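You operate a simulated robot arm through the tools that you are given. There is no shell and no other tool. Be economical: measure what you need, move in short steps, check, and stop when the job is done.

Carry out the task below with a simulated robot arm. There is one attempt and no reset: what you move stays moved.

## Task
Wind the red shuttle full in the winder.
Fine: clamp it and shut the guard, then switch on and start; leave it in the winder and the switch on.

The check looks at the end state, three seconds after you hand in, the way a careful person would. Anything else that was tipped, shoved, dropped, spilled or broken makes it a failure.

## Robot
A 7-joint arm with a two-finger parallel gripper, fixed in place. Base frame: the origin is at the foot of the arm, x ahead of it, y to its left, z up. Lengths are in mm, angles in rad, forces in N, time in s.
With the tool pointing down near the work surface it reaches from about 300 to 700 mm from the base axis. Its first joint turns from -1.152 to 1.152 rad. Payload 1.57 kg.
The TCP is the grasp point between the finger pads, 30 mm short of the fingertips. In the tool frame z runs along the fingers and y along their closing line. Largest opening 110 mm; finger width 24, thickness 12; the body of the gripper, 48 by 112 mm, starts 78 mm behind the TCP.
Orientation is that of the tool frame in the base frame, as a unit quaternion [x, y, z, w]. With the fingers straight down and closing along the base's y, the tool's x points along the base's -x, its y along +y and its z along -z.

## Interface
- The arm moves only by the tool jog_arm. Its argument "steps" is a list of rows, each a list of 7 numbers: the shift along the tool's x, y, z in mm, then the turn, a rotation vector about the tool's x, y, z in rad, then the closure, from 0 (fully open) to 1 (shut). In form: [[tx, ty, tz, wx, wy, wz, grip], ...]. A call has 1 to 12 rows; each row shifts and turns the commanded pose from where the row before left it, along the tool's axes as they then stand. Each row takes 0.2 s and may step no farther than 50 mm and 0.15 rad from the row before; otherwise, or with a gripper value out of range, the whole call is refused. A pose out of reach is approached as far as the arm can. The call stops where the force on the tool passes 90 N (or 10 N more than at its start, if that is more) or the arm is blocked; 0.2 s more then pass. Each finger travels about 108 mm/s and halts on what it meets, pressing with about 38 N; the grip force reading is that of the motor and also rises with nothing between the fingers. The clock runs only during rows and for 0.2 s after the last one: add rows that do not move to give the fingers time. The reply holds the time, the measured pose of the TCP, the force on the tool along the base axes, the opening and the grip force, in the units named above and with some noise, with the torque about the TCP (base axes, N m) and any sound that the robot's microphone picked up.
- Cameras (640 x 400 px; columns grow to the right, rows downward): "scene" is fixed at [178.8, -409.1, 1396.2]; the picture's right is [0.58, -0.82, 0.00], its down [-0.51, -0.36, -0.78] and it looks along [0.64, 0.45, -0.62] (base axes); focal length 214 px, centre (320, 200). "wrist" rides on the gripper at [70, 16, -141] in the tool frame; the picture's right is [-0.23, 0.97, 0.00], its down [-0.86, -0.20, -0.48] and it looks along [-0.47, -0.11, 0.88] (tool axes); focal length 222 px, centre (320, 200).
- camera(camera): a new picture of that camera. It takes no simulated time.
- measure_at(camera, pixels): for up to 12 pixels [column, row] of the newest picture of that camera ("zoom" is the newest enlarged one), the place [x, y, z] in the base frame of the surface seen there, good to about 2 mm. It takes no simulated time.
- close_up(camera, box): a new picture of the part [left, top, right, bottom] of that camera's present view, enlarged. It takes no simulated time.
- finish_job(): hands the job in; it is judged then, once.

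Work in short steps. Measure before you move; look again where a grasp or a placing could have gone wrong, and mend it. You have 80 turns and 34 pictures in all, those below and enlarged ones among them. Open the gripper and draw the arm clear of the work before you hand the job in, unless the task says otherwise; then end with one line.

The tools are called by a JSON object that holds its "api" and its "payload". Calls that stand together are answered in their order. jog_arm: Moves the arm, as the interface text tells. Its arguments: {"type":"object","properties":{"steps":{"type":"array"}},"required":["steps"]} The other tools are called the same way: camera (camera) takes a picture; measure_at (camera, pixels) gives the place of the surface under pixels of a picture; close_up (camera, box) takes an enlarged picture of a part of a camera's view; finish_job () hands the job in.

At the start:

```text
t: 0.0
ee_pos: [441.5, -17.8, 1239.2]
tool_rot: [0.001, 1.0, -0.001, 0.0]
ft_force: [-0.2, -0.1, -0.5]
wrist_torque: [0.01, 0.01, 0.04]
width: 109.8
gripper_force: 0.0
```

scene: 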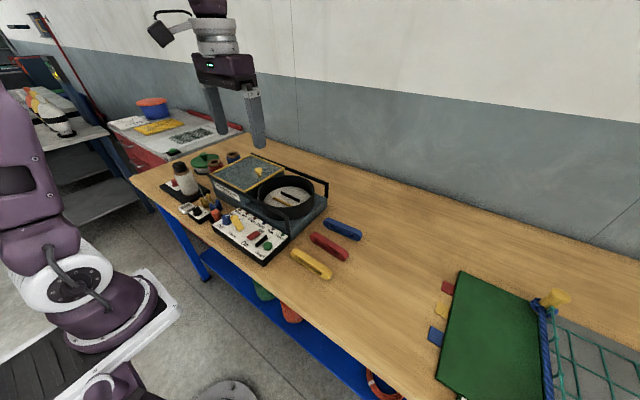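
wrist: 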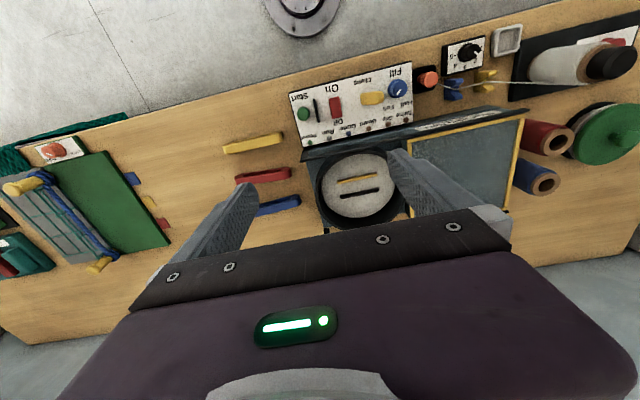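

The scene shows a winder with a control panel near (250,235) and three shuttles; I take enlarged views of both to read labels.

{"api": "close_up", "payload": {"camera": "scene", "box": [160, 140, 370, 290]}}

{"api": "close_up", "payload": {"camera": "wrist", "box": [220, 30, 540, 230]}}

```text
2.67 times, centred on (265, 215) of scene
```

zoom: 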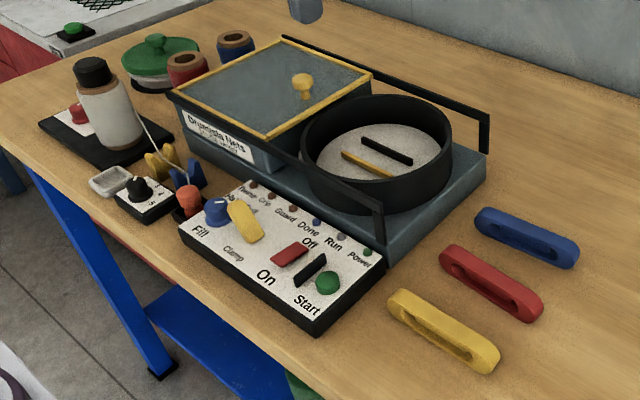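

```text
2.00 times, centred on (380, 130) of wrist
```

zoom: 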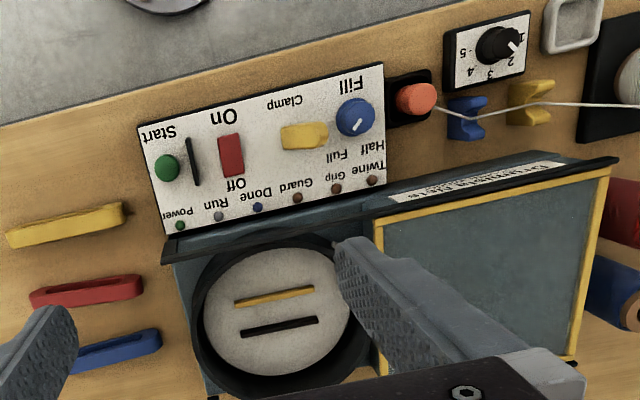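

I measure the panel parts, jaws and shuttle in the newest (wrist) enlargement.

{"api": "measure_at", "payload": {"camera": "zoom", "pixels": [[167, 167], [194, 162], [231, 155], [303, 136], [355, 115], [273, 296], [279, 327], [85, 291], [34, 300], [140, 285], [415, 98], [500, 45]]}}

{"api": "measure_at", "payload": {"camera": "scene", "pixels": [[259, 171], [220, 183], [252, 156], [297, 170], [265, 194], [328, 192], [286, 197], [318, 238], [346, 256], [292, 191], [307, 235], [329, 246]]}}

```text
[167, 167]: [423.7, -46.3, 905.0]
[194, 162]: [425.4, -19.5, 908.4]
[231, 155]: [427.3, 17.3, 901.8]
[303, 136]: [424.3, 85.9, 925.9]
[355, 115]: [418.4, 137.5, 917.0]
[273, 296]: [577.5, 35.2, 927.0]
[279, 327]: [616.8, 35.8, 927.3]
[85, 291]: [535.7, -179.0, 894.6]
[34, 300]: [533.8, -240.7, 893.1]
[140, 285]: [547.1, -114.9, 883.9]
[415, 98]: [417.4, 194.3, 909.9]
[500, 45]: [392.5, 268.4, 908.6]
```

```text
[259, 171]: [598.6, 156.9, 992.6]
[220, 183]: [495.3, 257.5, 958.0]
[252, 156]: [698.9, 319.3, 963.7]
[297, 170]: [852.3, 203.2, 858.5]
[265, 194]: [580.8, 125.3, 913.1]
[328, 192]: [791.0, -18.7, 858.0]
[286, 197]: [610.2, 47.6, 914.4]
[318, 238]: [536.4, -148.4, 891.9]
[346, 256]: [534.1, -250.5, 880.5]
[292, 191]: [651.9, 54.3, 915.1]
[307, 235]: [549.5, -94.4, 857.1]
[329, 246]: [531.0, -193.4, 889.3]
```

I move lower and towards the panel for a closer look at knob settings and lamps.

{"api": "jog_arm", "payload": {"steps": [[10, 25, 40, 0, 0, 0, 0], [10, 25, 40, 0, 0, 0, 0], [10, 25, 40, 0, 0, 0, 0], [10, 25, 40, 0, 0, 0, 0]]}}

{"api": "camera", "payload": {"camera": "wrist"}}

```text
t: 1.0
ee_pos: [401.4, 83.2, 1081.7]
tool_rot: [0.0, 1.0, 0.0, 0.0]
ft_force: [0.2, -0.2, 0.2]
wrist_torque: [-0.03, -0.02, -0.01]
width: 110.1
gripper_force: 0.1
```

```text
29 pictures are left
```

wrist: 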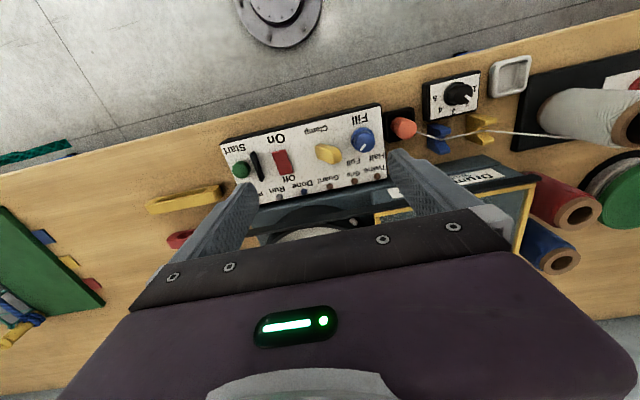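

Panel is at (220–385, 105–205); enlarging it.

{"api": "close_up", "payload": {"camera": "wrist", "box": [215, 90, 407, 210]}}

{"api": "close_up", "payload": {"camera": "wrist", "box": [380, 40, 540, 160]}}

```text
3.33 times, centred on (311, 150) of wrist
```

zoom: 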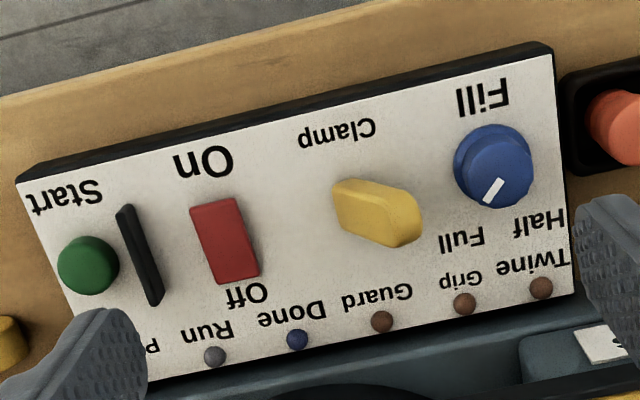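

```text
3.33 times, centred on (460, 100) of wrist
```

zoom: 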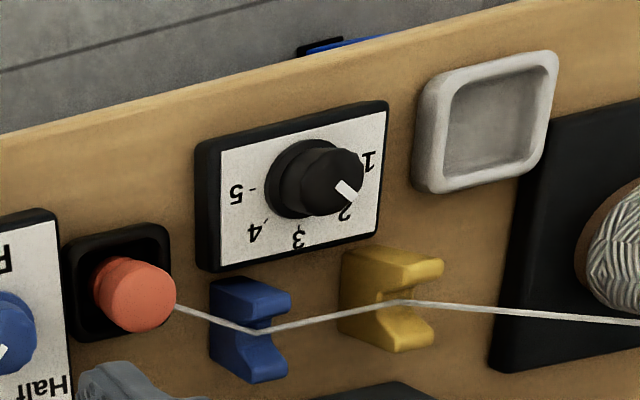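

The fill knob already points at Full. Now I rise/shift to look into the drum jaws and red shuttle from nearer.

{"api": "jog_arm", "payload": {"steps": [[-40, -25, -10, 0, 0, 0, 0], [-40, -25, -10, 0, 0, 0, 0], [-40, -25, -10, 0, 0, 0, 0]]}}

{"api": "close_up", "payload": {"camera": "wrist", "box": [160, 60, 480, 260]}}

```text
t: 1.8
ee_pos: [520.1, 8.6, 1109.7]
tool_rot: [0.0, 1.0, 0.0, -0.001]
ft_force: [1.2, 0.2, -0.9]
wrist_torque: [0.01, 0.02, 0.01]
width: 110.0
gripper_force: 0.0
```

```text
2.00 times, centred on (320, 160) of wrist
```

zoom: 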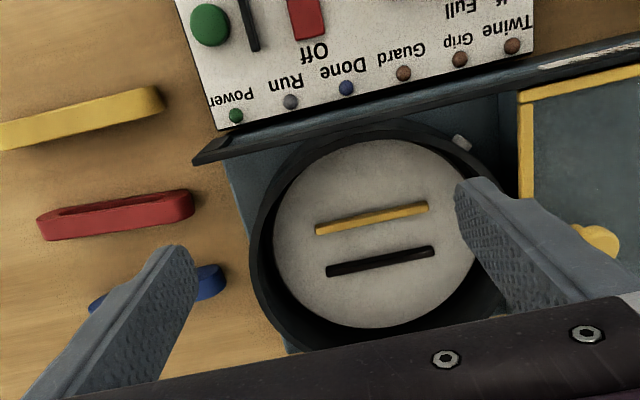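

Jaws at zoom (372,217) yellow and (380,262) black; red shuttle around (115,214). Measuring their ends, floor and rim.

{"api": "measure_at", "payload": {"camera": "zoom", "pixels": [[320, 229], [425, 208], [330, 270], [431, 251], [345, 243], [410, 233], [372, 300], [258, 245], [355, 132], [480, 300], [300, 345], [370, 165]]}}

{"api": "measure_at", "payload": {"camera": "zoom", "pixels": [[42, 222], [188, 200], [115, 197], [118, 217], [115, 207], [120, 230], [60, 216], [175, 200], [45, 235], [190, 215], [20, 190], [222, 225]]}}

```text
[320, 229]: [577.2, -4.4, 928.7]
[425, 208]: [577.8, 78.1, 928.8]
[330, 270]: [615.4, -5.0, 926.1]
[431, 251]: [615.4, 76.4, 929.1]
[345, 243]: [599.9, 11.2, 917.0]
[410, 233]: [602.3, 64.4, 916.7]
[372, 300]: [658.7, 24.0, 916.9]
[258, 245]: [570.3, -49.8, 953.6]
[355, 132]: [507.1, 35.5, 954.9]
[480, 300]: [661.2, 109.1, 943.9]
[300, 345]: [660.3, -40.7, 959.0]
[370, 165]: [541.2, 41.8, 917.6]
```

```text
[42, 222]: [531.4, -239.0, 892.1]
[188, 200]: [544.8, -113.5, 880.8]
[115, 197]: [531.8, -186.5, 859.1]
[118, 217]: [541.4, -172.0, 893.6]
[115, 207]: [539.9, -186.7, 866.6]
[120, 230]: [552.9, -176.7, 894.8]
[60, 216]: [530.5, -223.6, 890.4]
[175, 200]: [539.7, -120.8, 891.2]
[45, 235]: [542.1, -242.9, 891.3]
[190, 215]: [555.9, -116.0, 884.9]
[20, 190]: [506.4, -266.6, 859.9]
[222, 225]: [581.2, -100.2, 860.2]
```

Red shuttle spans about y −243…−114, x≈537→550, top z 892, 24 wide. I go above it and turn the tool so the fingers close across its width.

{"api": "jog_arm", "payload": {"steps": [[-6, -47, 10, 0, 0, 0, 0], [-6, -47, 10, 0, 0, 0, 0], [-6, -47, 10, 0, 0, 0, 0], [-5, -46, 10, 0, 0, 0, 0], [0, 0, 0, 0, 0, -0.1467, 0], [0, 0, 0, 0, 0, -0.1467, 0], [0, 0, 0, 0, 0, -0.1467, 0], [0, 0, 0, 0, 0, -0.1467, 0], [0, 0, 0, 0, 0, -0.1467, 0], [0, 0, 0, 0, 0, -0.1467, 0]]}}

{"api": "jog_arm", "payload": {"steps": [[0, 0, 10, 0, 0, -0.1467, 0], [0, 0, 20, 0, 0, -0.1467, 0], [0, 0, 20, 0, 0, -0.1467, 0], [0, 0, 20, 0, 0, -0.1467, 0]]}}

{"api": "camera", "payload": {"camera": "wrist"}}

```text
t: 4.0
ee_pos: [543.0, -179.7, 1069.8]
tool_rot: [-0.427, 0.904, 0.0, 0.0]
ft_force: [0.5, 0.1, -1.0]
wrist_torque: [0.0, -0.02, 0.02]
width: 109.7
gripper_force: 0.1
```

```text
t: 5.0
ee_pos: [545.4, -180.5, 998.3]
tool_rot: [-0.671, 0.741, 0.0, 0.0]
ft_force: [0.7, 1.0, -0.3]
wrist_torque: [0.01, 0.02, 0.01]
width: 109.9
gripper_force: 0.0
```

```text
25 pictures are left
```

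wrist: 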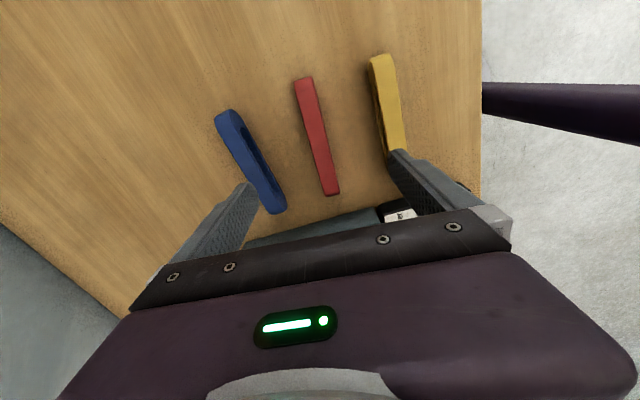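

The shuttle stands on edge between the fingers, top from (303,78) to (330,193). Measuring its edges.

{"api": "measure_at", "payload": {"camera": "wrist", "pixels": [[298, 81], [310, 79], [308, 130], [322, 128], [325, 192], [338, 190], [306, 105], [318, 105], [315, 160], [330, 160], [275, 130], [304, 81]]}}

{"api": "close_up", "payload": {"camera": "scene", "box": [270, 200, 380, 290]}}

```text
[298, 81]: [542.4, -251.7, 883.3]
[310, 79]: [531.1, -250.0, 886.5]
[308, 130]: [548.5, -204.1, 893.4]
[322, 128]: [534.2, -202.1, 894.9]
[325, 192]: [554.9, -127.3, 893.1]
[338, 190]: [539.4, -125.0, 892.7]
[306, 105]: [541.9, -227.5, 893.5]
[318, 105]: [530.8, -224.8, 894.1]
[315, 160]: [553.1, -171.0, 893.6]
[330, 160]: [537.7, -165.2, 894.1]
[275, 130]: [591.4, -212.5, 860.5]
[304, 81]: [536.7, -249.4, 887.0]
```

```text
4.44 times, centred on (325, 245) of scene
```

zoom: 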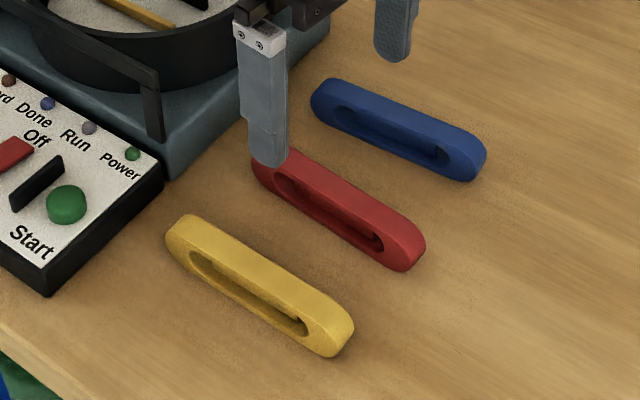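

Shuttle centre ≈(543,−182), 15 wide, aligned with the tool. I check the neighbours' near edges for finger clearance.

{"api": "measure_at", "payload": {"camera": "wrist", "pixels": [[280, 200], [262, 155], [240, 118], [373, 75], [380, 110], [386, 145]]}}

{"api": "jog_arm", "payload": {"steps": [[0, 2, 0, 0, 0, 0, 0.66], [0, 0, 0, 0, 0, 0, 0.66], [0, 0, 0, 0, 0, 0, 0.66]]}}

```text
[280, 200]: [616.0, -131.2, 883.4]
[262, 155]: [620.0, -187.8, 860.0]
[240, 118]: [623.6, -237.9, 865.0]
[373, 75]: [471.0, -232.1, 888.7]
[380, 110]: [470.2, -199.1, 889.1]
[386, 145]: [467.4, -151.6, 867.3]
```

```text
t: 5.8
ee_pos: [542.6, -180.9, 1000.8]
tool_rot: [-0.67, 0.743, 0.0, 0.0]
ft_force: [0.5, 0.1, 0.0]
wrist_torque: [0.0, -0.03, -0.02]
width: 37.5
gripper_force: 0.1
```

Neighbours are clear. Descending so the fingertips reach z≈875, then gripping.

{"api": "jog_arm", "payload": {"steps": [[0, 0, 32, 0, 0, 0, 0.66], [0, 0, 32, 0, 0, 0, 0.66], [0, 0, 31, 0, 0, 0, 0.66], [0, 0, 0, 0, 0, 0, 0.66], [0, 0, 0, 0, 0, 0, 1], [0, 0, 0, 0, 0, 0, 1], [0, 0, 0, 0, 0, 0, 1]]}}

```text
t: 7.4
ee_pos: [541.8, -179.1, 904.7]
tool_rot: [-0.67, 0.743, 0.0, 0.0]
ft_force: [-0.6, 0.2, 0.4]
wrist_torque: [0.0, 0.0, 0.01]
width: 18.9
gripper_force: 32.9
```

Held (width 18.9). Lifting 150 mm and squaring the shuttle to the jaws.

{"api": "jog_arm", "payload": {"steps": [[0, 0, -20, 0, 0, 0, 1], [0, 0, -40, 0, 0, 0, 1], [0, 0, -45, 0, 0, 0, 1], [0, 0, -45, 0, 0, 0, 1], [0, 0, 0, 0, 0, -0.104, 1], [-44, -11, 0, 0, 0, 0, 1], [-44, -11, 0, 0, 0, 0, 1], [-44, -11, 0, 0, 0, 0, 1], [-44, -11, 0, 0, 0, 0, 1], [-43, -11, 0, 0, 0, 0, 1], [0, 0, 0, 0, 0, 0, 1]]}}

{"api": "camera", "payload": {"camera": "wrist"}}

{"api": "close_up", "payload": {"camera": "scene", "box": [200, 130, 360, 230]}}

```text
t: 9.8
ee_pos: [593.7, 40.5, 1058.2]
tool_rot: [-0.707, 0.707, 0.0, 0.0]
ft_force: [-0.3, 0.0, -0.7]
wrist_torque: [0.0, -0.01, -0.02]
width: 18.9
gripper_force: 33.0
```

```text
23 pictures are left
```

wrist: 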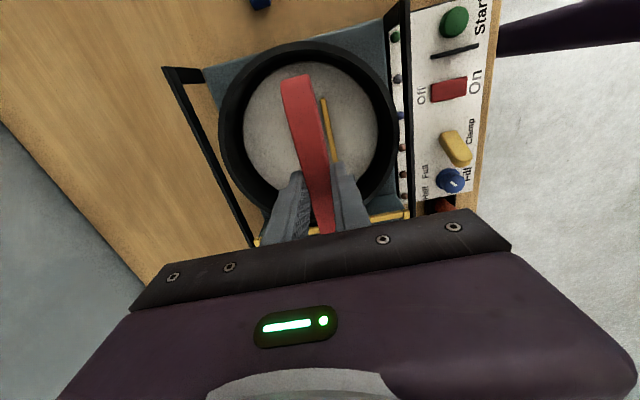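

```text
4.00 times, centred on (280, 180) of scene
```

zoom: 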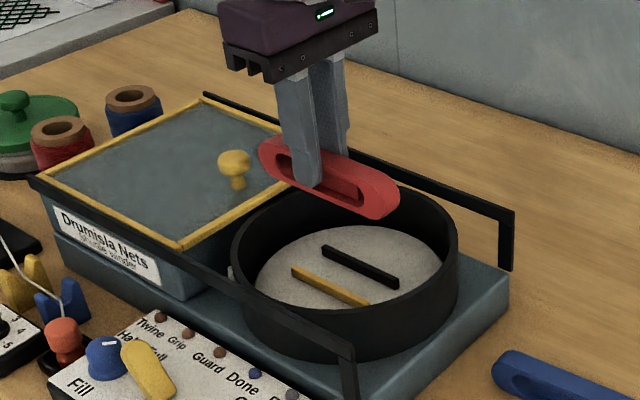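

Measuring the held shuttle's top edges and the jaws from this view.

{"api": "measure_at", "payload": {"camera": "wrist", "pixels": [[285, 85], [307, 82], [296, 78], [300, 130], [323, 125], [322, 225], [322, 100], [336, 160], [325, 130], [250, 110], [205, 130], [404, 100]]}}

{"api": "measure_at", "payload": {"camera": "zoom", "pixels": [[262, 145], [398, 195], [350, 165], [375, 215], [340, 355], [500, 215], [328, 250], [395, 285], [295, 270], [365, 302], [235, 160], [180, 240]]}}

```text
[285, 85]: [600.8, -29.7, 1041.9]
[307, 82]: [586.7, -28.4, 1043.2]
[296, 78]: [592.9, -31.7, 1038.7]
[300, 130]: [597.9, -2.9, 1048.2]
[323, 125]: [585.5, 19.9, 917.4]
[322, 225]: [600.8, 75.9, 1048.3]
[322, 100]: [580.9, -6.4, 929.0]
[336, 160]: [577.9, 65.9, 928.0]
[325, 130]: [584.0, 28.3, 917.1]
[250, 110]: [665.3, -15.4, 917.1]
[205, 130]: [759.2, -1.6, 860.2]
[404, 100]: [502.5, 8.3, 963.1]
```

```text
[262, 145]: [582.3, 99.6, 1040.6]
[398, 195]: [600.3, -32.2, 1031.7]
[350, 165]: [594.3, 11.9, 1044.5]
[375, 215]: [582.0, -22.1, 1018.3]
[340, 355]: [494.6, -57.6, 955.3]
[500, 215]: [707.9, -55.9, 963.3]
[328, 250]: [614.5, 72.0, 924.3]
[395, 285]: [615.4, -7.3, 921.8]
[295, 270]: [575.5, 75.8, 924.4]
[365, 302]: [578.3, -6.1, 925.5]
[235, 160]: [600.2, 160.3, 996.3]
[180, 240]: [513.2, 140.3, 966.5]
```

Shuttle is centred at x≈593.5, y≈35.5; jaws' middle is 596.3, 36. I shift +2.5 in x and lower about 94 mm, slowly at the end.

{"api": "jog_arm", "payload": {"steps": [[0, -2.5, 30, 0, 0, 0, 1], [0, 0, 30, 0, 0, 0, 1], [0, 0, 18, 0, 0, 0, 1], [0, 0, 8, 0, 0, 0, 1], [0, 0, 4, 0, 0, 0, 1], [0, 0, 0, 0, 0, 0, 1]]}}

```text
t: 11.2
ee_pos: [597.7, 39.5, 964.7]
tool_rot: [0.708, -0.707, 0.0, 0.0]
ft_force: [-0.3, -0.6, -0.3]
wrist_torque: [-0.02, -0.03, 0.0]
width: 18.9
gripper_force: 32.8
```

Nearly at the floor; creeping down 1 mm at a time watching the force.

{"api": "jog_arm", "payload": {"steps": [[0, 0, 1, 0, 0, 0, 1], [0, 0, 0, 0, 0, 0, 1]]}}

{"api": "jog_arm", "payload": {"steps": [[0, 0, 1, 0, 0, 0, 1], [0, 0, 0, 0, 0, 0, 1]]}}

{"api": "close_up", "payload": {"camera": "scene", "box": [240, 150, 340, 220]}}

```text
t: 11.8
ee_pos: [598.0, 39.6, 964.4]
tool_rot: [0.708, -0.707, 0.0, 0.0]
ft_force: [0.2, -0.4, 0.0]
wrist_torque: [-0.02, 0.01, 0.01]
width: 18.9
gripper_force: 33.4
```

```text
t: 12.4
ee_pos: [598.3, 40.4, 964.0]
tool_rot: [0.708, -0.706, 0.0, 0.0]
ft_force: [-1.1, 0.8, -0.1]
wrist_torque: [-0.02, -0.06, 0.01]
width: 18.8
gripper_force: 33.1
```

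```text
5.71 times, centred on (290, 185) of scene
```

zoom: 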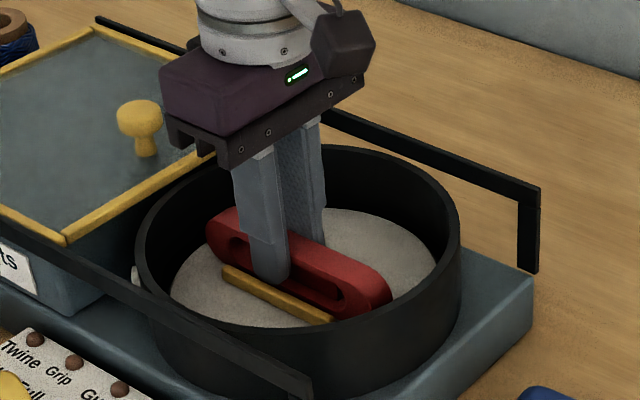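

Looks seated or nearly; two more 1 mm steps looking for contact.

{"api": "jog_arm", "payload": {"steps": [[0, 0, 1, 0, 0, 0, 1], [0, 0, 0, 0, 0, 0, 1]]}}

{"api": "jog_arm", "payload": {"steps": [[0, 0, 1, 0, 0, 0, 1], [0, 0, 0, 0, 0, 0, 1]]}}

```text
t: 13.0
ee_pos: [599.3, 40.4, 961.4]
tool_rot: [0.708, -0.707, 0.0, 0.0]
ft_force: [1.0, 0.5, 0.4]
wrist_torque: [-0.01, 0.04, 0.0]
width: 18.7
gripper_force: 33.3
```

```text
t: 13.6
ee_pos: [599.6, 39.8, 961.5]
tool_rot: [0.708, -0.706, 0.001, 0.0]
ft_force: [-2.7, -0.5, 10.2]
wrist_torque: [0.0, 0.14, -0.03]
width: 18.8
gripper_force: 33.8
```

Contact (10 N up). Releasing by a modest opening, then rising.

{"api": "jog_arm", "payload": {"steps": [[0, 0, 0, 0, 0, 0, 0.7], [0, 0, 0, 0, 0, 0, 0.7], [0, 0, -10, 0, 0, 0, 0.7], [0, 0, -40, 0, 0, 0, 0.7], [0, 0, -45, 0, 0, 0, 0.7], [0, 0, -45, 0, 0, 0, 0.7], [45, 0, 0, 0, 0, 0, 0.7], [45, 0, 0, 0, 0, 0, 0.7]]}}

{"api": "camera", "payload": {"camera": "wrist"}}

{"api": "close_up", "payload": {"camera": "scene", "box": [160, 140, 340, 260]}}

```text
t: 15.4
ee_pos: [600.5, -51.3, 1102.7]
tool_rot: [0.707, -0.707, 0.0, 0.0]
ft_force: [0.4, 0.1, 0.8]
wrist_torque: [0.01, -0.05, -0.02]
width: 33.0
gripper_force: 0.1
```

```text
20 pictures are left
```

wrist: 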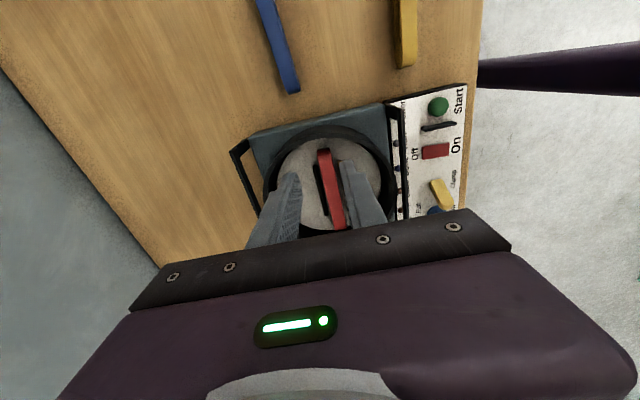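

```text
3.33 times, centred on (250, 200) of scene
```

zoom: 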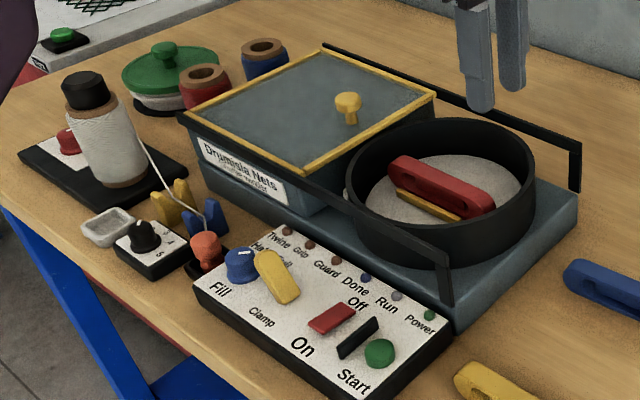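

Shuttle stands between the jaws. Next the clamp lever: I move over the panel for a close look.

{"api": "jog_arm", "payload": {"steps": [[-18, 40, 5, 0, 0, 0, 1], [-18, 40, 5, 0, 0, 0, 1], [-17, 40, 10, 0, 0, 0, 1], [-17, 40, 10, 0, 0, 0, 1], [0, 0, 0, 0, 0, 0, 1]]}}

{"api": "close_up", "payload": {"camera": "wrist", "box": [200, 60, 440, 210]}}

```text
t: 16.6
ee_pos: [439.2, 22.7, 1069.7]
tool_rot: [0.707, -0.707, -0.001, 0.0]
ft_force: [0.8, 0.1, 0.6]
wrist_torque: [-0.01, 0.01, 0.02]
width: 0.1
gripper_force: 21.2
```

```text
2.67 times, centred on (320, 135) of wrist
```

zoom: 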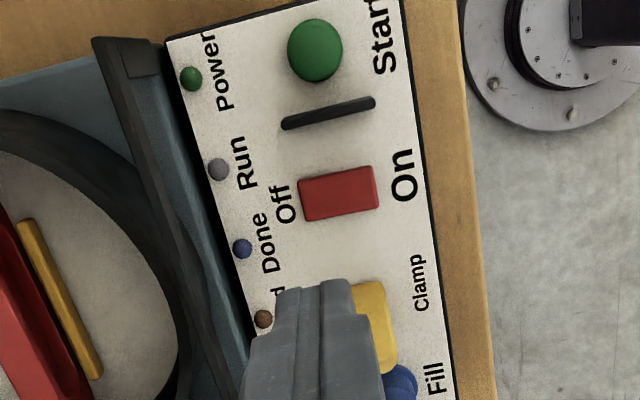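

The fingers hide the lever; I shift to +x and up so that it shows to their right.

{"api": "jog_arm", "payload": {"steps": [[0, -45, -40, 0, 0, 0, 1], [0, -10, 0, 0, 0, 0, 1]]}}

{"api": "close_up", "payload": {"camera": "wrist", "box": [300, 90, 460, 190]}}

```text
refused: row 1 steps farther than a row can; nothing moved
```

```text
4.00 times, centred on (380, 140) of wrist
```

zoom: 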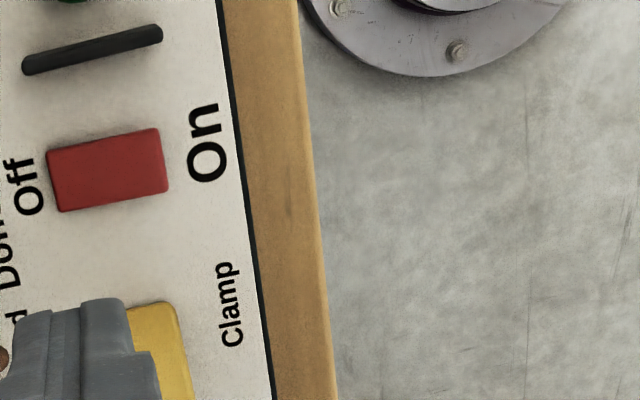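

Step was too long; repeating with smaller rows.

{"api": "jog_arm", "payload": {"steps": [[0, -28, -20, 0, 0, 0, 1], [0, -28, -20, 0, 0, 0, 1], [0, 0, 0, 0, 0, 0, 1]]}}

{"api": "close_up", "payload": {"camera": "wrist", "box": [310, 70, 470, 210]}}

```text
t: 17.4
ee_pos: [495.6, 21.6, 1107.6]
tool_rot: [0.707, -0.707, 0.0, 0.0]
ft_force: [0.2, 0.0, -0.5]
wrist_torque: [0.01, -0.01, 0.02]
width: 0.0
gripper_force: 21.3
```

```text
2.86 times, centred on (390, 140) of wrist
```

zoom: 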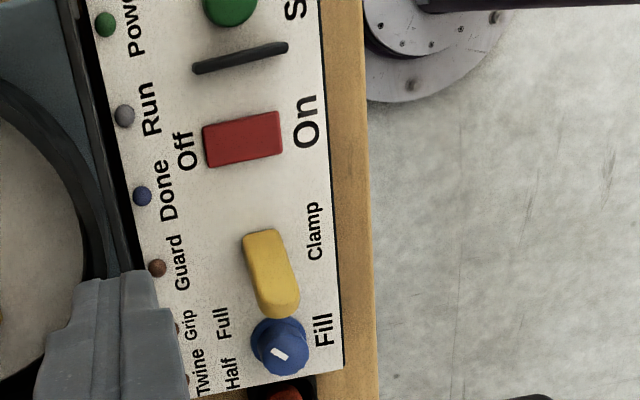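

Now the lever shows clearly at (255–300,230–318). Measuring lever, switch, barrier, start and knob.

{"api": "measure_at", "payload": {"camera": "zoom", "pixels": [[260, 236], [265, 255], [271, 275], [277, 295], [283, 310], [246, 245], [283, 240], [255, 290], [298, 295], [240, 270], [305, 265], [270, 325]]}}

{"api": "measure_at", "payload": {"camera": "zoom", "pixels": [[210, 130], [275, 118], [242, 125], [213, 160], [275, 152], [242, 140], [240, 58], [230, 8], [282, 352], [283, 330], [270, 190], [205, 70]]}}

```text
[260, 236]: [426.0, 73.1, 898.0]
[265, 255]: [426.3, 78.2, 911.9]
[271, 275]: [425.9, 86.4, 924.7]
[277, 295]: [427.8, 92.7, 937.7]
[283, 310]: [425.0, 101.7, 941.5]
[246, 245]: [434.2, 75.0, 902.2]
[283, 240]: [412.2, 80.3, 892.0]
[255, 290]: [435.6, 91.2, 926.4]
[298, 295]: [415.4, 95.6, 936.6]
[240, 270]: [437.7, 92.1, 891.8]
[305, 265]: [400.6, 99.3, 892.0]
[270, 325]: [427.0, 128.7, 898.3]
```

```text
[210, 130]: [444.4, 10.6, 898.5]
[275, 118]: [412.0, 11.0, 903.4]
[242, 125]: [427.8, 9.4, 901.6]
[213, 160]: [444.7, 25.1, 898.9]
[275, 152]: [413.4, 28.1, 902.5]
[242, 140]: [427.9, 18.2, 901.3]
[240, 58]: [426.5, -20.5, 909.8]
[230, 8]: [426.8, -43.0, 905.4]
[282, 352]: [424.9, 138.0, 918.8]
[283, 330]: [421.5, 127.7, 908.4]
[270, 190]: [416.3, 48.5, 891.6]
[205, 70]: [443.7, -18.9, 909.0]
```

The clamp lever leans toward +y from a pivot near y≈73 with its head at (425,102,942); the rocker is Off (On side x≈412 raised). I go behind the lever head with closed fingers, above the fill knob (top 919).

{"api": "jog_arm", "payload": {"steps": [[-34, 23.5, 0, 0, 0, 0, 1], [-34, 23.5, 0, 0, 0, 0, 1], [-34, 23.5, 0, 0, 0, 0, 1], [0, 0, 30, 0, 0, 0, 1], [0, 0, 30, 0, 0, 0, 1], [0, 0, 0, 0, 0, 0, 1]]}}

{"api": "close_up", "payload": {"camera": "scene", "box": [180, 160, 300, 250]}}

```text
t: 18.8
ee_pos: [424.8, 124.5, 1051.1]
tool_rot: [-0.707, 0.707, 0.0, 0.0]
ft_force: [-0.1, -0.5, -0.1]
wrist_torque: [0.02, -0.03, 0.0]
width: 0.0
gripper_force: 21.4
```

```text
4.44 times, centred on (240, 205) of scene
```

zoom: 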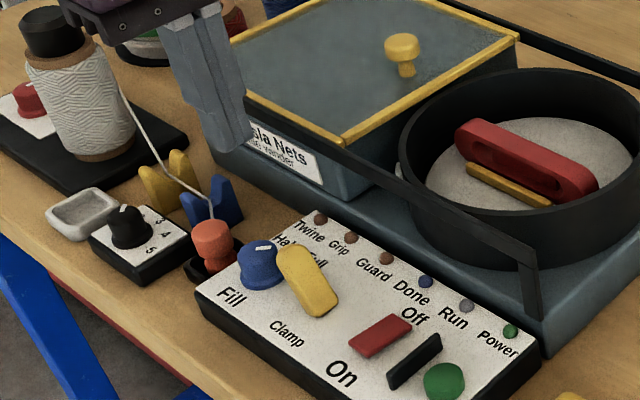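

Check the lever's far edge and knob top in this view before descending.

{"api": "measure_at", "payload": {"camera": "zoom", "pixels": [[288, 248], [300, 250], [281, 256], [280, 270], [310, 280], [320, 310], [258, 248], [265, 262], [245, 250]]}}

```text
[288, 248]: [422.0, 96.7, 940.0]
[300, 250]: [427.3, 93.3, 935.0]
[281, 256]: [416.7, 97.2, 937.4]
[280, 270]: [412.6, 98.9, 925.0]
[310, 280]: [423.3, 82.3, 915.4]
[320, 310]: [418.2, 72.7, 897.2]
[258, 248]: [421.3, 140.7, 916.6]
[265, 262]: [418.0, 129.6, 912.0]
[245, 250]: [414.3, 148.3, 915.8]
```

Head's far edge is ≈y 104; finger face at 112. Descending to tip z≈926.

{"api": "jog_arm", "payload": {"steps": [[0, 0, 35, 0, 0, 0, 1], [0, 0, 35, 0, 0, 0, 1], [0, 0, 24, 0, 0, 0, 1], [0, 0, 0, 0, 0, 0, 1]]}}

{"api": "jog_arm", "payload": {"steps": [[10, 0, 0, 0, 0, 0, 1], [6, 0, 0, 0, 0, 0, 1], [6, 0, 0, 0, 0, 0, 1], [6, 0, 0, 0, 0, 0, 1]]}}

```text
t: 19.8
ee_pos: [425.0, 122.2, 955.9]
tool_rot: [0.707, -0.707, 0.0, 0.0]
ft_force: [-0.9, 0.0, 0.5]
wrist_torque: [0.0, 0.03, -0.03]
width: 0.0
gripper_force: 21.3
```

```text
t: 20.8
ee_pos: [424.6, 92.8, 957.1]
tool_rot: [0.708, -0.707, -0.001, 0.0]
ft_force: [0.4, 0.0, 0.0]
wrist_torque: [-0.02, 0.01, 0.0]
width: 0.0
gripper_force: 21.0
```

The lever swings lightly; pushing on past upright.

{"api": "jog_arm", "payload": {"steps": [[6, 0, 0, 0, 0, 0, 1], [6, 0, 0, 0, 0, 0, 1], [6, 0, 0, 0, 0, 0, 1], [6, 0, 0, 0, 0, 0, 1], [0, 0, 0, 0, 0, 0, 1]]}}

{"api": "close_up", "payload": {"camera": "scene", "box": [190, 150, 310, 250]}}

```text
t: 22.0
ee_pos: [426.1, 80.5, 957.6]
tool_rot: [0.712, -0.702, 0.0, -0.007]
ft_force: [-10.7, 74.9, 18.3]
wrist_torque: [2.07, 0.03, -0.3]
width: 0.0
gripper_force: 20.7
```

```text
4.00 times, centred on (250, 200) of scene
```

zoom: 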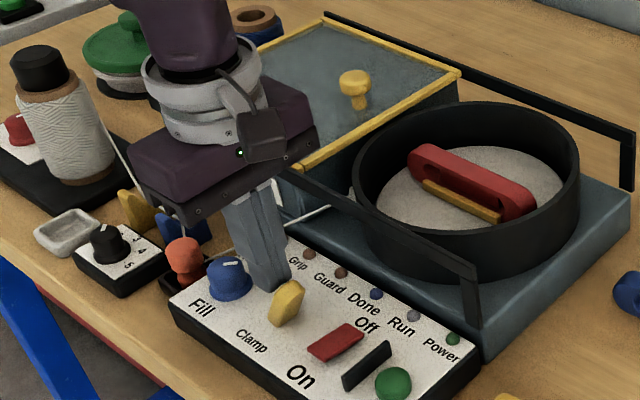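

Reaction of 75 N means the lever is at its stop. I back off, rise and look.

{"api": "jog_arm", "payload": {"steps": [[-15, 0, 0, 0, 0, 0, 1], [-10, 0, 0, 0, 0, 0, 1], [0, 0, -40, 0, 0, 0, 1], [0, 0, -45, 0, 0, 0, 1], [0, 0, -45, 0, 0, 0, 1], [-20, -40, 0, 0, 0, 0, 1]]}}

{"api": "close_up", "payload": {"camera": "scene", "box": [190, 150, 310, 250]}}

```text
t: 23.4
ee_pos: [465.9, 115.7, 1087.2]
tool_rot: [-0.707, 0.707, 0.0, 0.0]
ft_force: [0.5, 0.1, 0.0]
wrist_torque: [0.03, 0.03, -0.01]
width: 0.0
gripper_force: 21.0
```

```text
4.00 times, centred on (250, 200) of scene
```

zoom: 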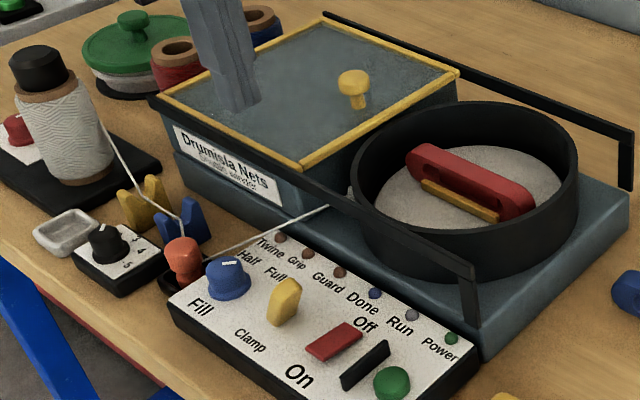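

Twine now runs into the drum, so the clamp took. Verifying lever and jaws, and measuring guard knob, frame edges and rails.

{"api": "measure_at", "payload": {"camera": "zoom", "pixels": [[290, 282], [273, 320], [424, 184], [494, 217], [450, 165], [354, 80], [355, 100], [460, 72], [300, 165], [342, 80], [367, 82], [160, 97]]}}

{"api": "measure_at", "payload": {"camera": "scene", "pixels": [[251, 156], [309, 187]]}}

```text
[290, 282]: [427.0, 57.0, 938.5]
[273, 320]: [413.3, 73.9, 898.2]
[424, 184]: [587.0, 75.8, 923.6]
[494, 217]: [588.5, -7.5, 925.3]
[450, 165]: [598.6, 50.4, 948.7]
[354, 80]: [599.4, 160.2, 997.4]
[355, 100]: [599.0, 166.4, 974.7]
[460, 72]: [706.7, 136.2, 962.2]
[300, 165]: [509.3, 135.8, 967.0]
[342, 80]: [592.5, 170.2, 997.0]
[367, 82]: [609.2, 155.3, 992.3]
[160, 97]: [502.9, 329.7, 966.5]
```

```text
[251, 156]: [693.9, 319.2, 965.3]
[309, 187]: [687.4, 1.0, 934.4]
```

Lever head is now at y≈57 and the jaw at x≈588 grips the shuttle. Next: guard; I go behind its knob (600,162, top 998) on the +y side with closed fingers.

{"api": "jog_arm", "payload": {"steps": [[-22, -34, 0, 0, 0, 0, 1], [-20, -34, 0, 0, 0, 0, 1], [-20, -33, 0, 0, 0, 0, 1], [-20, -33, 0, 0, 0, 0, 1], [0, 0, 40, 0, 0, 0, 1], [0, 0, 30, 0, 0, 0, 1], [0, 0, 13, 0, 0, 0, 1], [0, 0, 0, 0, 0, 0, 1]]}}

```text
t: 25.2
ee_pos: [598.1, 197.2, 1003.3]
tool_rot: [0.708, -0.706, 0.0, 0.001]
ft_force: [0.3, 0.1, -0.1]
wrist_torque: [0.01, -0.02, 0.01]
width: 0.0
gripper_force: 21.3
```

In place behind the knob. Pushing toward −y by 60 mm first.

{"api": "jog_arm", "payload": {"steps": [[10, -2, 0, 0, 0, 0, 1], [10, 0, 0, 0, 0, 0, 1], [10, 0, 0, 0, 0, 0, 1], [10, 0, 0, 0, 0, 0, 1], [10, 0, 0, 0, 0, 0, 1], [10, 0, 0, 0, 0, 0, 1]]}}

{"api": "close_up", "payload": {"camera": "scene", "box": [190, 130, 340, 230]}}

```text
t: 26.6
ee_pos: [600.3, 137.4, 1003.5]
tool_rot: [-0.707, 0.707, -0.001, 0.0]
ft_force: [0.2, 0.2, -0.3]
wrist_torque: [0.01, 0.02, -0.02]
width: 0.1
gripper_force: 21.4
```

```text
4.00 times, centred on (265, 180) of scene
```

zoom: 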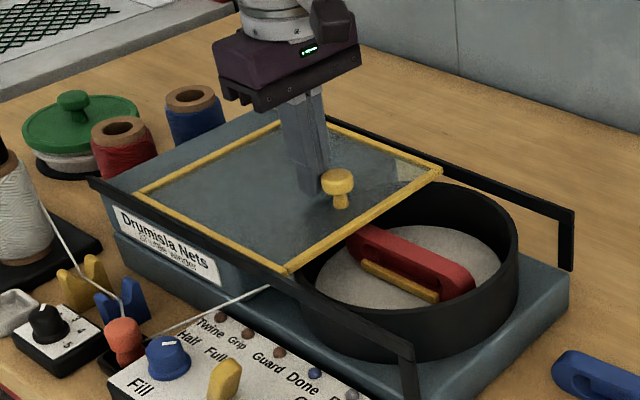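

The guard slides cleanly under the rails. Continuing the push until near the end of travel.

{"api": "jog_arm", "payload": {"steps": [[12, 0, 0, 0, 0, 0, 1], [12, 0, 0, 0, 0, 0, 1], [12, 0, 0, 0, 0, 0, 1], [12, 0, 0, 0, 0, 0, 1], [12, 0, 0, 0, 0, 0, 1], [12, 0, 0, 0, 0, 0, 1], [12, 0, 0, 0, 0, 0, 1], [10, 0, 0, 0, 0, 0, 1], [10, 0, 0, 0, 0, 0, 1], [8, 0, 0, 0, 0, 0, 1]]}}

{"api": "jog_arm", "payload": {"steps": [[6, 0, 0, 0, 0, 0, 1], [6, 0, 0, 0, 0, 0, 1], [6, 0, 0, 0, 0, 0, 1]]}}

{"api": "close_up", "payload": {"camera": "scene", "box": [190, 130, 340, 230]}}

```text
t: 28.8
ee_pos: [599.9, 24.6, 1003.7]
tool_rot: [0.708, -0.706, 0.0, -0.001]
ft_force: [0.3, -0.1, 0.0]
wrist_torque: [0.0, 0.01, 0.04]
width: 0.2
gripper_force: 21.5
```

```text
t: 29.6
ee_pos: [601.7, 6.6, 1002.3]
tool_rot: [0.708, -0.707, 0.0, 0.0]
ft_force: [0.1, 0.4, -0.6]
wrist_torque: [0.01, -0.02, 0.01]
width: 0.0
gripper_force: 21.2
```

```text
4.00 times, centred on (265, 180) of scene
```

zoom: 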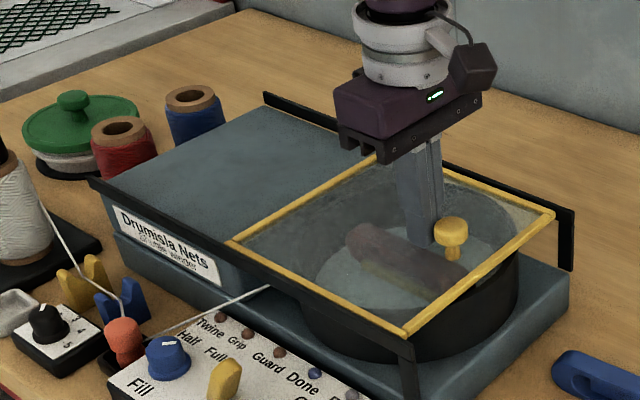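

Guard nearly fully over the drum; pushing gently until it meets its stop.

{"api": "jog_arm", "payload": {"steps": [[4, 0, 0, 0, 0, 0, 1], [4, 0, 0, 0, 0, 0, 1], [3, 0, 0, 0, 0, 0, 1]]}}

{"api": "jog_arm", "payload": {"steps": [[3, 0, 0, 0, 0, 0, 1], [3, 0, 0, 0, 0, 0, 1], [3, 0, 0, 0, 0, 0, 1], [0, 0, 0, 0, 0, 0, 1]]}}

{"api": "close_up", "payload": {"camera": "scene", "box": [190, 130, 340, 230]}}

```text
t: 30.4
ee_pos: [600.8, -4.2, 1004.0]
tool_rot: [0.708, -0.706, 0.0, -0.001]
ft_force: [0.4, -0.4, 0.3]
wrist_torque: [0.01, -0.02, -0.04]
width: 0.1
gripper_force: 21.5
```

```text
t: 31.4
ee_pos: [601.9, -6.9, 1002.9]
tool_rot: [0.708, -0.706, -0.001, -0.002]
ft_force: [-5.2, 33.7, 8.4]
wrist_torque: [0.41, 0.09, 0.0]
width: 0.1
gripper_force: 21.0
```

```text
4.00 times, centred on (265, 180) of scene
```

zoom: 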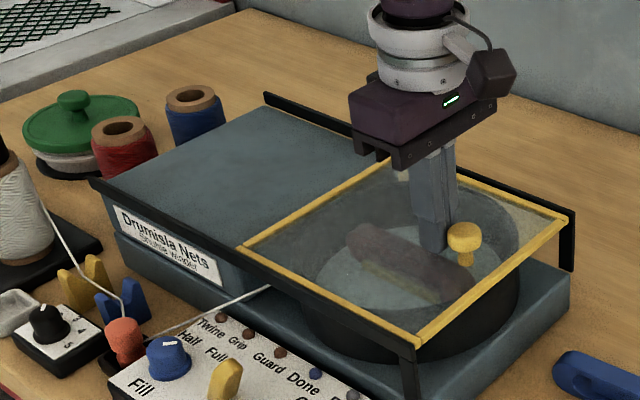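

Guard is at its stop (34 N). I retreat up and go above the rocker's On end (x≈408, y≈18).

{"api": "jog_arm", "payload": {"steps": [[-12, 0, 0, 0, 0, 0, 1], [0, 0, -45, 0, 0, 0, 1], [0, 0, -40, 0, 0, 0, 1], [-3, 39, 0, 0, 0, 0, 1], [-3, 39, 0, 0, 0, 0, 1], [-3, 39, 0, 0, 0, 0, 1], [-3, 39, 0, 0, 0, 0, 1], [0, 37, 0, 0, 0, 0, 1], [0, 0, 40, 0, 0, 0, 1], [0, 0, 40, 0, 0, 0, 1], [0, 0, 0, 0, 0, 0, 1]]}}

{"api": "close_up", "payload": {"camera": "scene", "box": [190, 150, 330, 270]}}

```text
t: 33.8
ee_pos: [404.0, 12.7, 1008.7]
tool_rot: [0.708, -0.706, 0.0, 0.001]
ft_force: [-0.5, -0.2, 0.3]
wrist_torque: [-0.04, 0.03, 0.02]
width: 0.0
gripper_force: 22.0
```

```text
3.33 times, centred on (260, 210) of scene
```

zoom: 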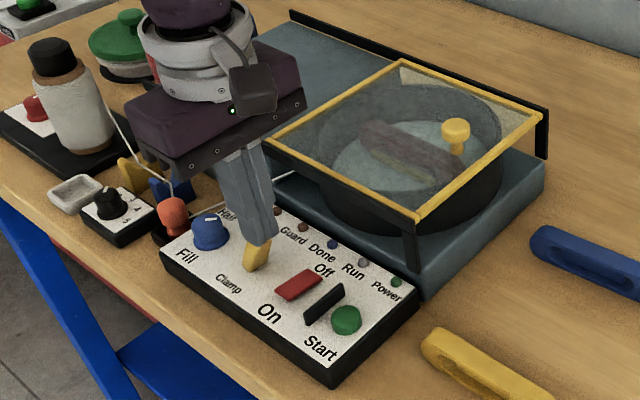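

Positioning at (407,17) and descending to just above the rocker, then creeping.

{"api": "jog_arm", "payload": {"steps": [[-4, -2, 30, 0, 0, 0, 1], [0, 0, 30, 0, 0, 0, 1], [0, 0, 8, 0, 0, 0, 1], [0, 0, 0, 0, 0, 0, 1]]}}

{"api": "jog_arm", "payload": {"steps": [[0, 0, 3, 0, 0, 0, 1], [0, 0, 3, 0, 0, 0, 1], [0, 0, 3, 0, 0, 0, 1], [0, 0, 0, 0, 0, 0, 1]]}}

```text
t: 34.8
ee_pos: [408.2, 14.7, 942.0]
tool_rot: [0.708, -0.706, 0.0, 0.0]
ft_force: [0.2, -0.3, -0.1]
wrist_torque: [-0.01, -0.01, -0.01]
width: 0.2
gripper_force: 20.8
```

```text
t: 35.8
ee_pos: [409.5, 13.6, 931.0]
tool_rot: [0.708, -0.706, 0.0, -0.001]
ft_force: [0.1, 0.4, 1.1]
wrist_torque: [0.01, 0.0, 0.01]
width: 0.2
gripper_force: 21.1
```

Small steps further down to press it fully.

{"api": "jog_arm", "payload": {"steps": [[0, 0, 2, 0, 0, 0, 1], [0, 0, 2, 0, 0, 0, 1], [0, 0, 0, 0, 0, 0, 1]]}}

{"api": "close_up", "payload": {"camera": "scene", "box": [210, 190, 310, 270]}}

```text
t: 36.6
ee_pos: [409.2, 15.0, 928.6]
tool_rot: [0.708, -0.707, 0.001, -0.001]
ft_force: [-8.9, -0.6, 57.4]
wrist_torque: [0.09, -0.31, 0.02]
width: 0.0
gripper_force: 21.3
```

```text
5.00 times, centred on (260, 230) of scene
```

zoom: 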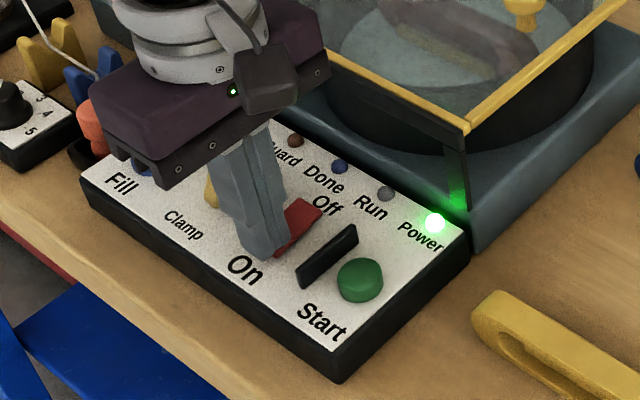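

Power lamp is lit, Guard lamp dark. Rising, moving over Start (426,−45) and descending.

{"api": "jog_arm", "payload": {"steps": [[0, 0, -25, 0, 0, 0, 1], [0, 0, -25, 0, 0, 0, 1], [30, -9, 0, 0, 0, 0, 1], [30, -8, 0, 0, 0, 0, 1], [0, 0, 0, 0, 0, 0, 1], [0, 0, 25, 0, 0, 0, 1], [0, 0, 10, 0, 0, 0, 1], [0, 0, 0, 0, 0, 0, 1]]}}

{"api": "jog_arm", "payload": {"steps": [[0, 0, 3, 0, 0, 0, 1], [0, 0, 3, 0, 0, 0, 1], [0, 0, 2, 0, 0, 0, 1], [0, 0, 0, 0, 0, 0, 1]]}}

{"api": "close_up", "payload": {"camera": "scene", "box": [210, 170, 330, 270]}}

```text
t: 38.4
ee_pos: [425.6, -45.0, 942.0]
tool_rot: [0.708, -0.706, 0.0, -0.001]
ft_force: [0.5, 0.3, 0.2]
wrist_torque: [0.02, 0.03, 0.01]
width: 0.0
gripper_force: 21.4
```

```text
t: 39.4
ee_pos: [426.4, -45.9, 934.5]
tool_rot: [0.707, -0.707, 0.0, 0.001]
ft_force: [0.1, -0.2, 0.7]
wrist_torque: [-0.01, -0.01, 0.01]
width: 0.0
gripper_force: 21.2
```

```text
4.00 times, centred on (270, 220) of scene
```

zoom: 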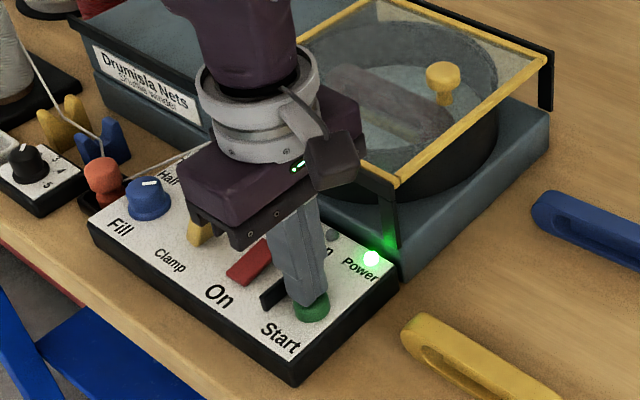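

Just at the button; pressing a few millimetres more, then checking.

{"api": "jog_arm", "payload": {"steps": [[0, 0, 2, 0, 0, 0, 1], [0, 0, 2, 0, 0, 0, 1], [0, 0, 0, 0, 0, 0, 1]]}}

```text
t: 40.2
ee_pos: [425.8, -44.4, 930.4]
tool_rot: [-0.707, 0.708, 0.0, 0.0]
ft_force: [1.0, 0.0, 2.0]
wrist_torque: [-0.02, -0.03, -0.01]
width: 0.1
gripper_force: 21.7
heard: click
```

A click was heard. I lift clear and watch the lamps.

{"api": "jog_arm", "payload": {"steps": [[0, 0, -30, 0, 0, 0, 1], [0, 0, -40, 0, 0, 0, 1], [0, 0, -45, 0, 0, 0, 1], [45, 0, -10, 0, 0, 0, 0.5], [45, 0, 0, 0, 0, 0, 0], [45, 0, 0, 0, 0, 0, 0]]}}

{"api": "close_up", "payload": {"camera": "scene", "box": [180, 150, 330, 270]}}

```text
t: 41.6
ee_pos: [429.7, -182.0, 1054.0]
tool_rot: [0.708, -0.706, 0.0, 0.0]
ft_force: [0.2, 0.1, 0.2]
wrist_torque: [-0.01, -0.03, 0.01]
width: 110.0
gripper_force: 0.1
```

```text
3.33 times, centred on (255, 210) of scene
```

zoom: 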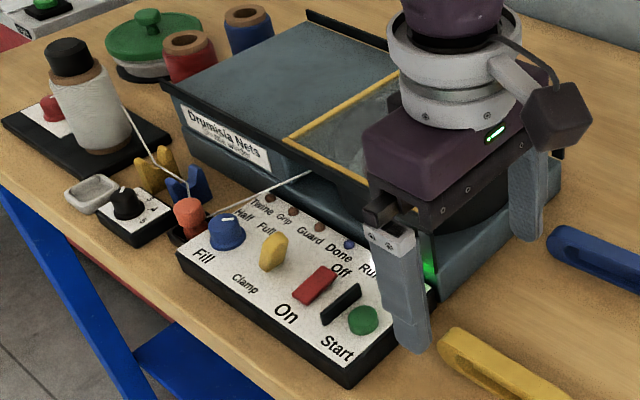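

The arm hides the Run lamp; I rise and move away, letting time pass.

{"api": "jog_arm", "payload": {"steps": [[20, 0, -45, 0, 0, 0, 0], [20, 0, -45, 0, 0, 0, 0], [20, 0, -45, 0, 0, 0, 0], [20, 0, -45, 0, 0, 0, 0], [0, 0, 0, 0, 0, 0, 0], [0, 0, 0, 0, 0, 0, 0], [0, 0, 0, 0, 0, 0, 0], [0, 0, 0, 0, 0, 0, 0]]}}

{"api": "close_up", "payload": {"camera": "scene", "box": [180, 150, 330, 270]}}

```text
t: 43.4
ee_pos: [425.9, -261.7, 1233.2]
tool_rot: [0.708, -0.706, 0.0, 0.0]
ft_force: [-0.6, -0.1, 0.4]
wrist_torque: [-0.03, 0.02, 0.0]
width: 110.4
gripper_force: 0.0
```

```text
3.33 times, centred on (255, 210) of scene
```

zoom: 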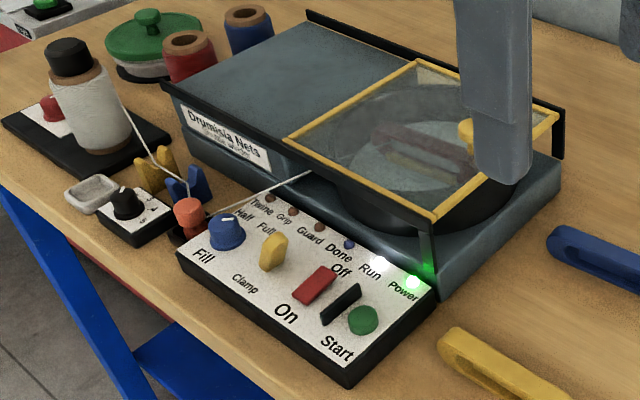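

Run lamp is lit; it is winding. I wait for Done.

{"api": "jog_arm", "payload": {"steps": [[0, 0, 0, 0, 0, 0, 0], [0, 0, 0, 0, 0, 0, 0], [0, 0, 0, 0, 0, 0, 0], [0, 0, 0, 0, 0, 0, 0], [0, 0, 0, 0, 0, 0, 0], [0, 0, 0, 0, 0, 0, 0], [0, 0, 0, 0, 0, 0, 0], [0, 0, 0, 0, 0, 0, 0], [0, 0, 0, 0, 0, 0, 0], [0, 0, 0, 0, 0, 0, 0], [0, 0, 0, 0, 0, 0, 0], [0, 0, 0, 0, 0, 0, 0]]}}

{"api": "jog_arm", "payload": {"steps": [[0, 0, 0, 0, 0, 0, 0], [0, 0, 0, 0, 0, 0, 0], [0, 0, 0, 0, 0, 0, 0], [0, 0, 0, 0, 0, 0, 0], [0, 0, 0, 0, 0, 0, 0], [0, 0, 0, 0, 0, 0, 0], [0, 0, 0, 0, 0, 0, 0], [0, 0, 0, 0, 0, 0, 0], [0, 0, 0, 0, 0, 0, 0], [0, 0, 0, 0, 0, 0, 0], [0, 0, 0, 0, 0, 0, 0], [0, 0, 0, 0, 0, 0, 0]]}}

{"api": "close_up", "payload": {"camera": "scene", "box": [180, 150, 330, 270]}}

```text
t: 46.0
ee_pos: [426.2, -261.3, 1233.7]
tool_rot: [0.708, -0.707, 0.0, 0.0]
ft_force: [0.6, 0.6, -0.3]
wrist_torque: [-0.03, 0.02, 0.01]
width: 110.1
gripper_force: 0.0
```

```text
t: 48.6
ee_pos: [427.0, -261.2, 1234.2]
tool_rot: [0.707, -0.707, 0.0, 0.0]
ft_force: [0.3, 0.0, -0.2]
wrist_torque: [0.0, -0.01, -0.01]
width: 110.1
gripper_force: 0.2
```

```text
3.33 times, centred on (255, 210) of scene
```

zoom: 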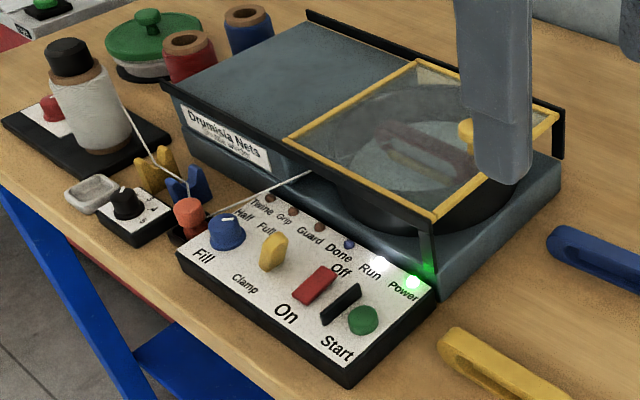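

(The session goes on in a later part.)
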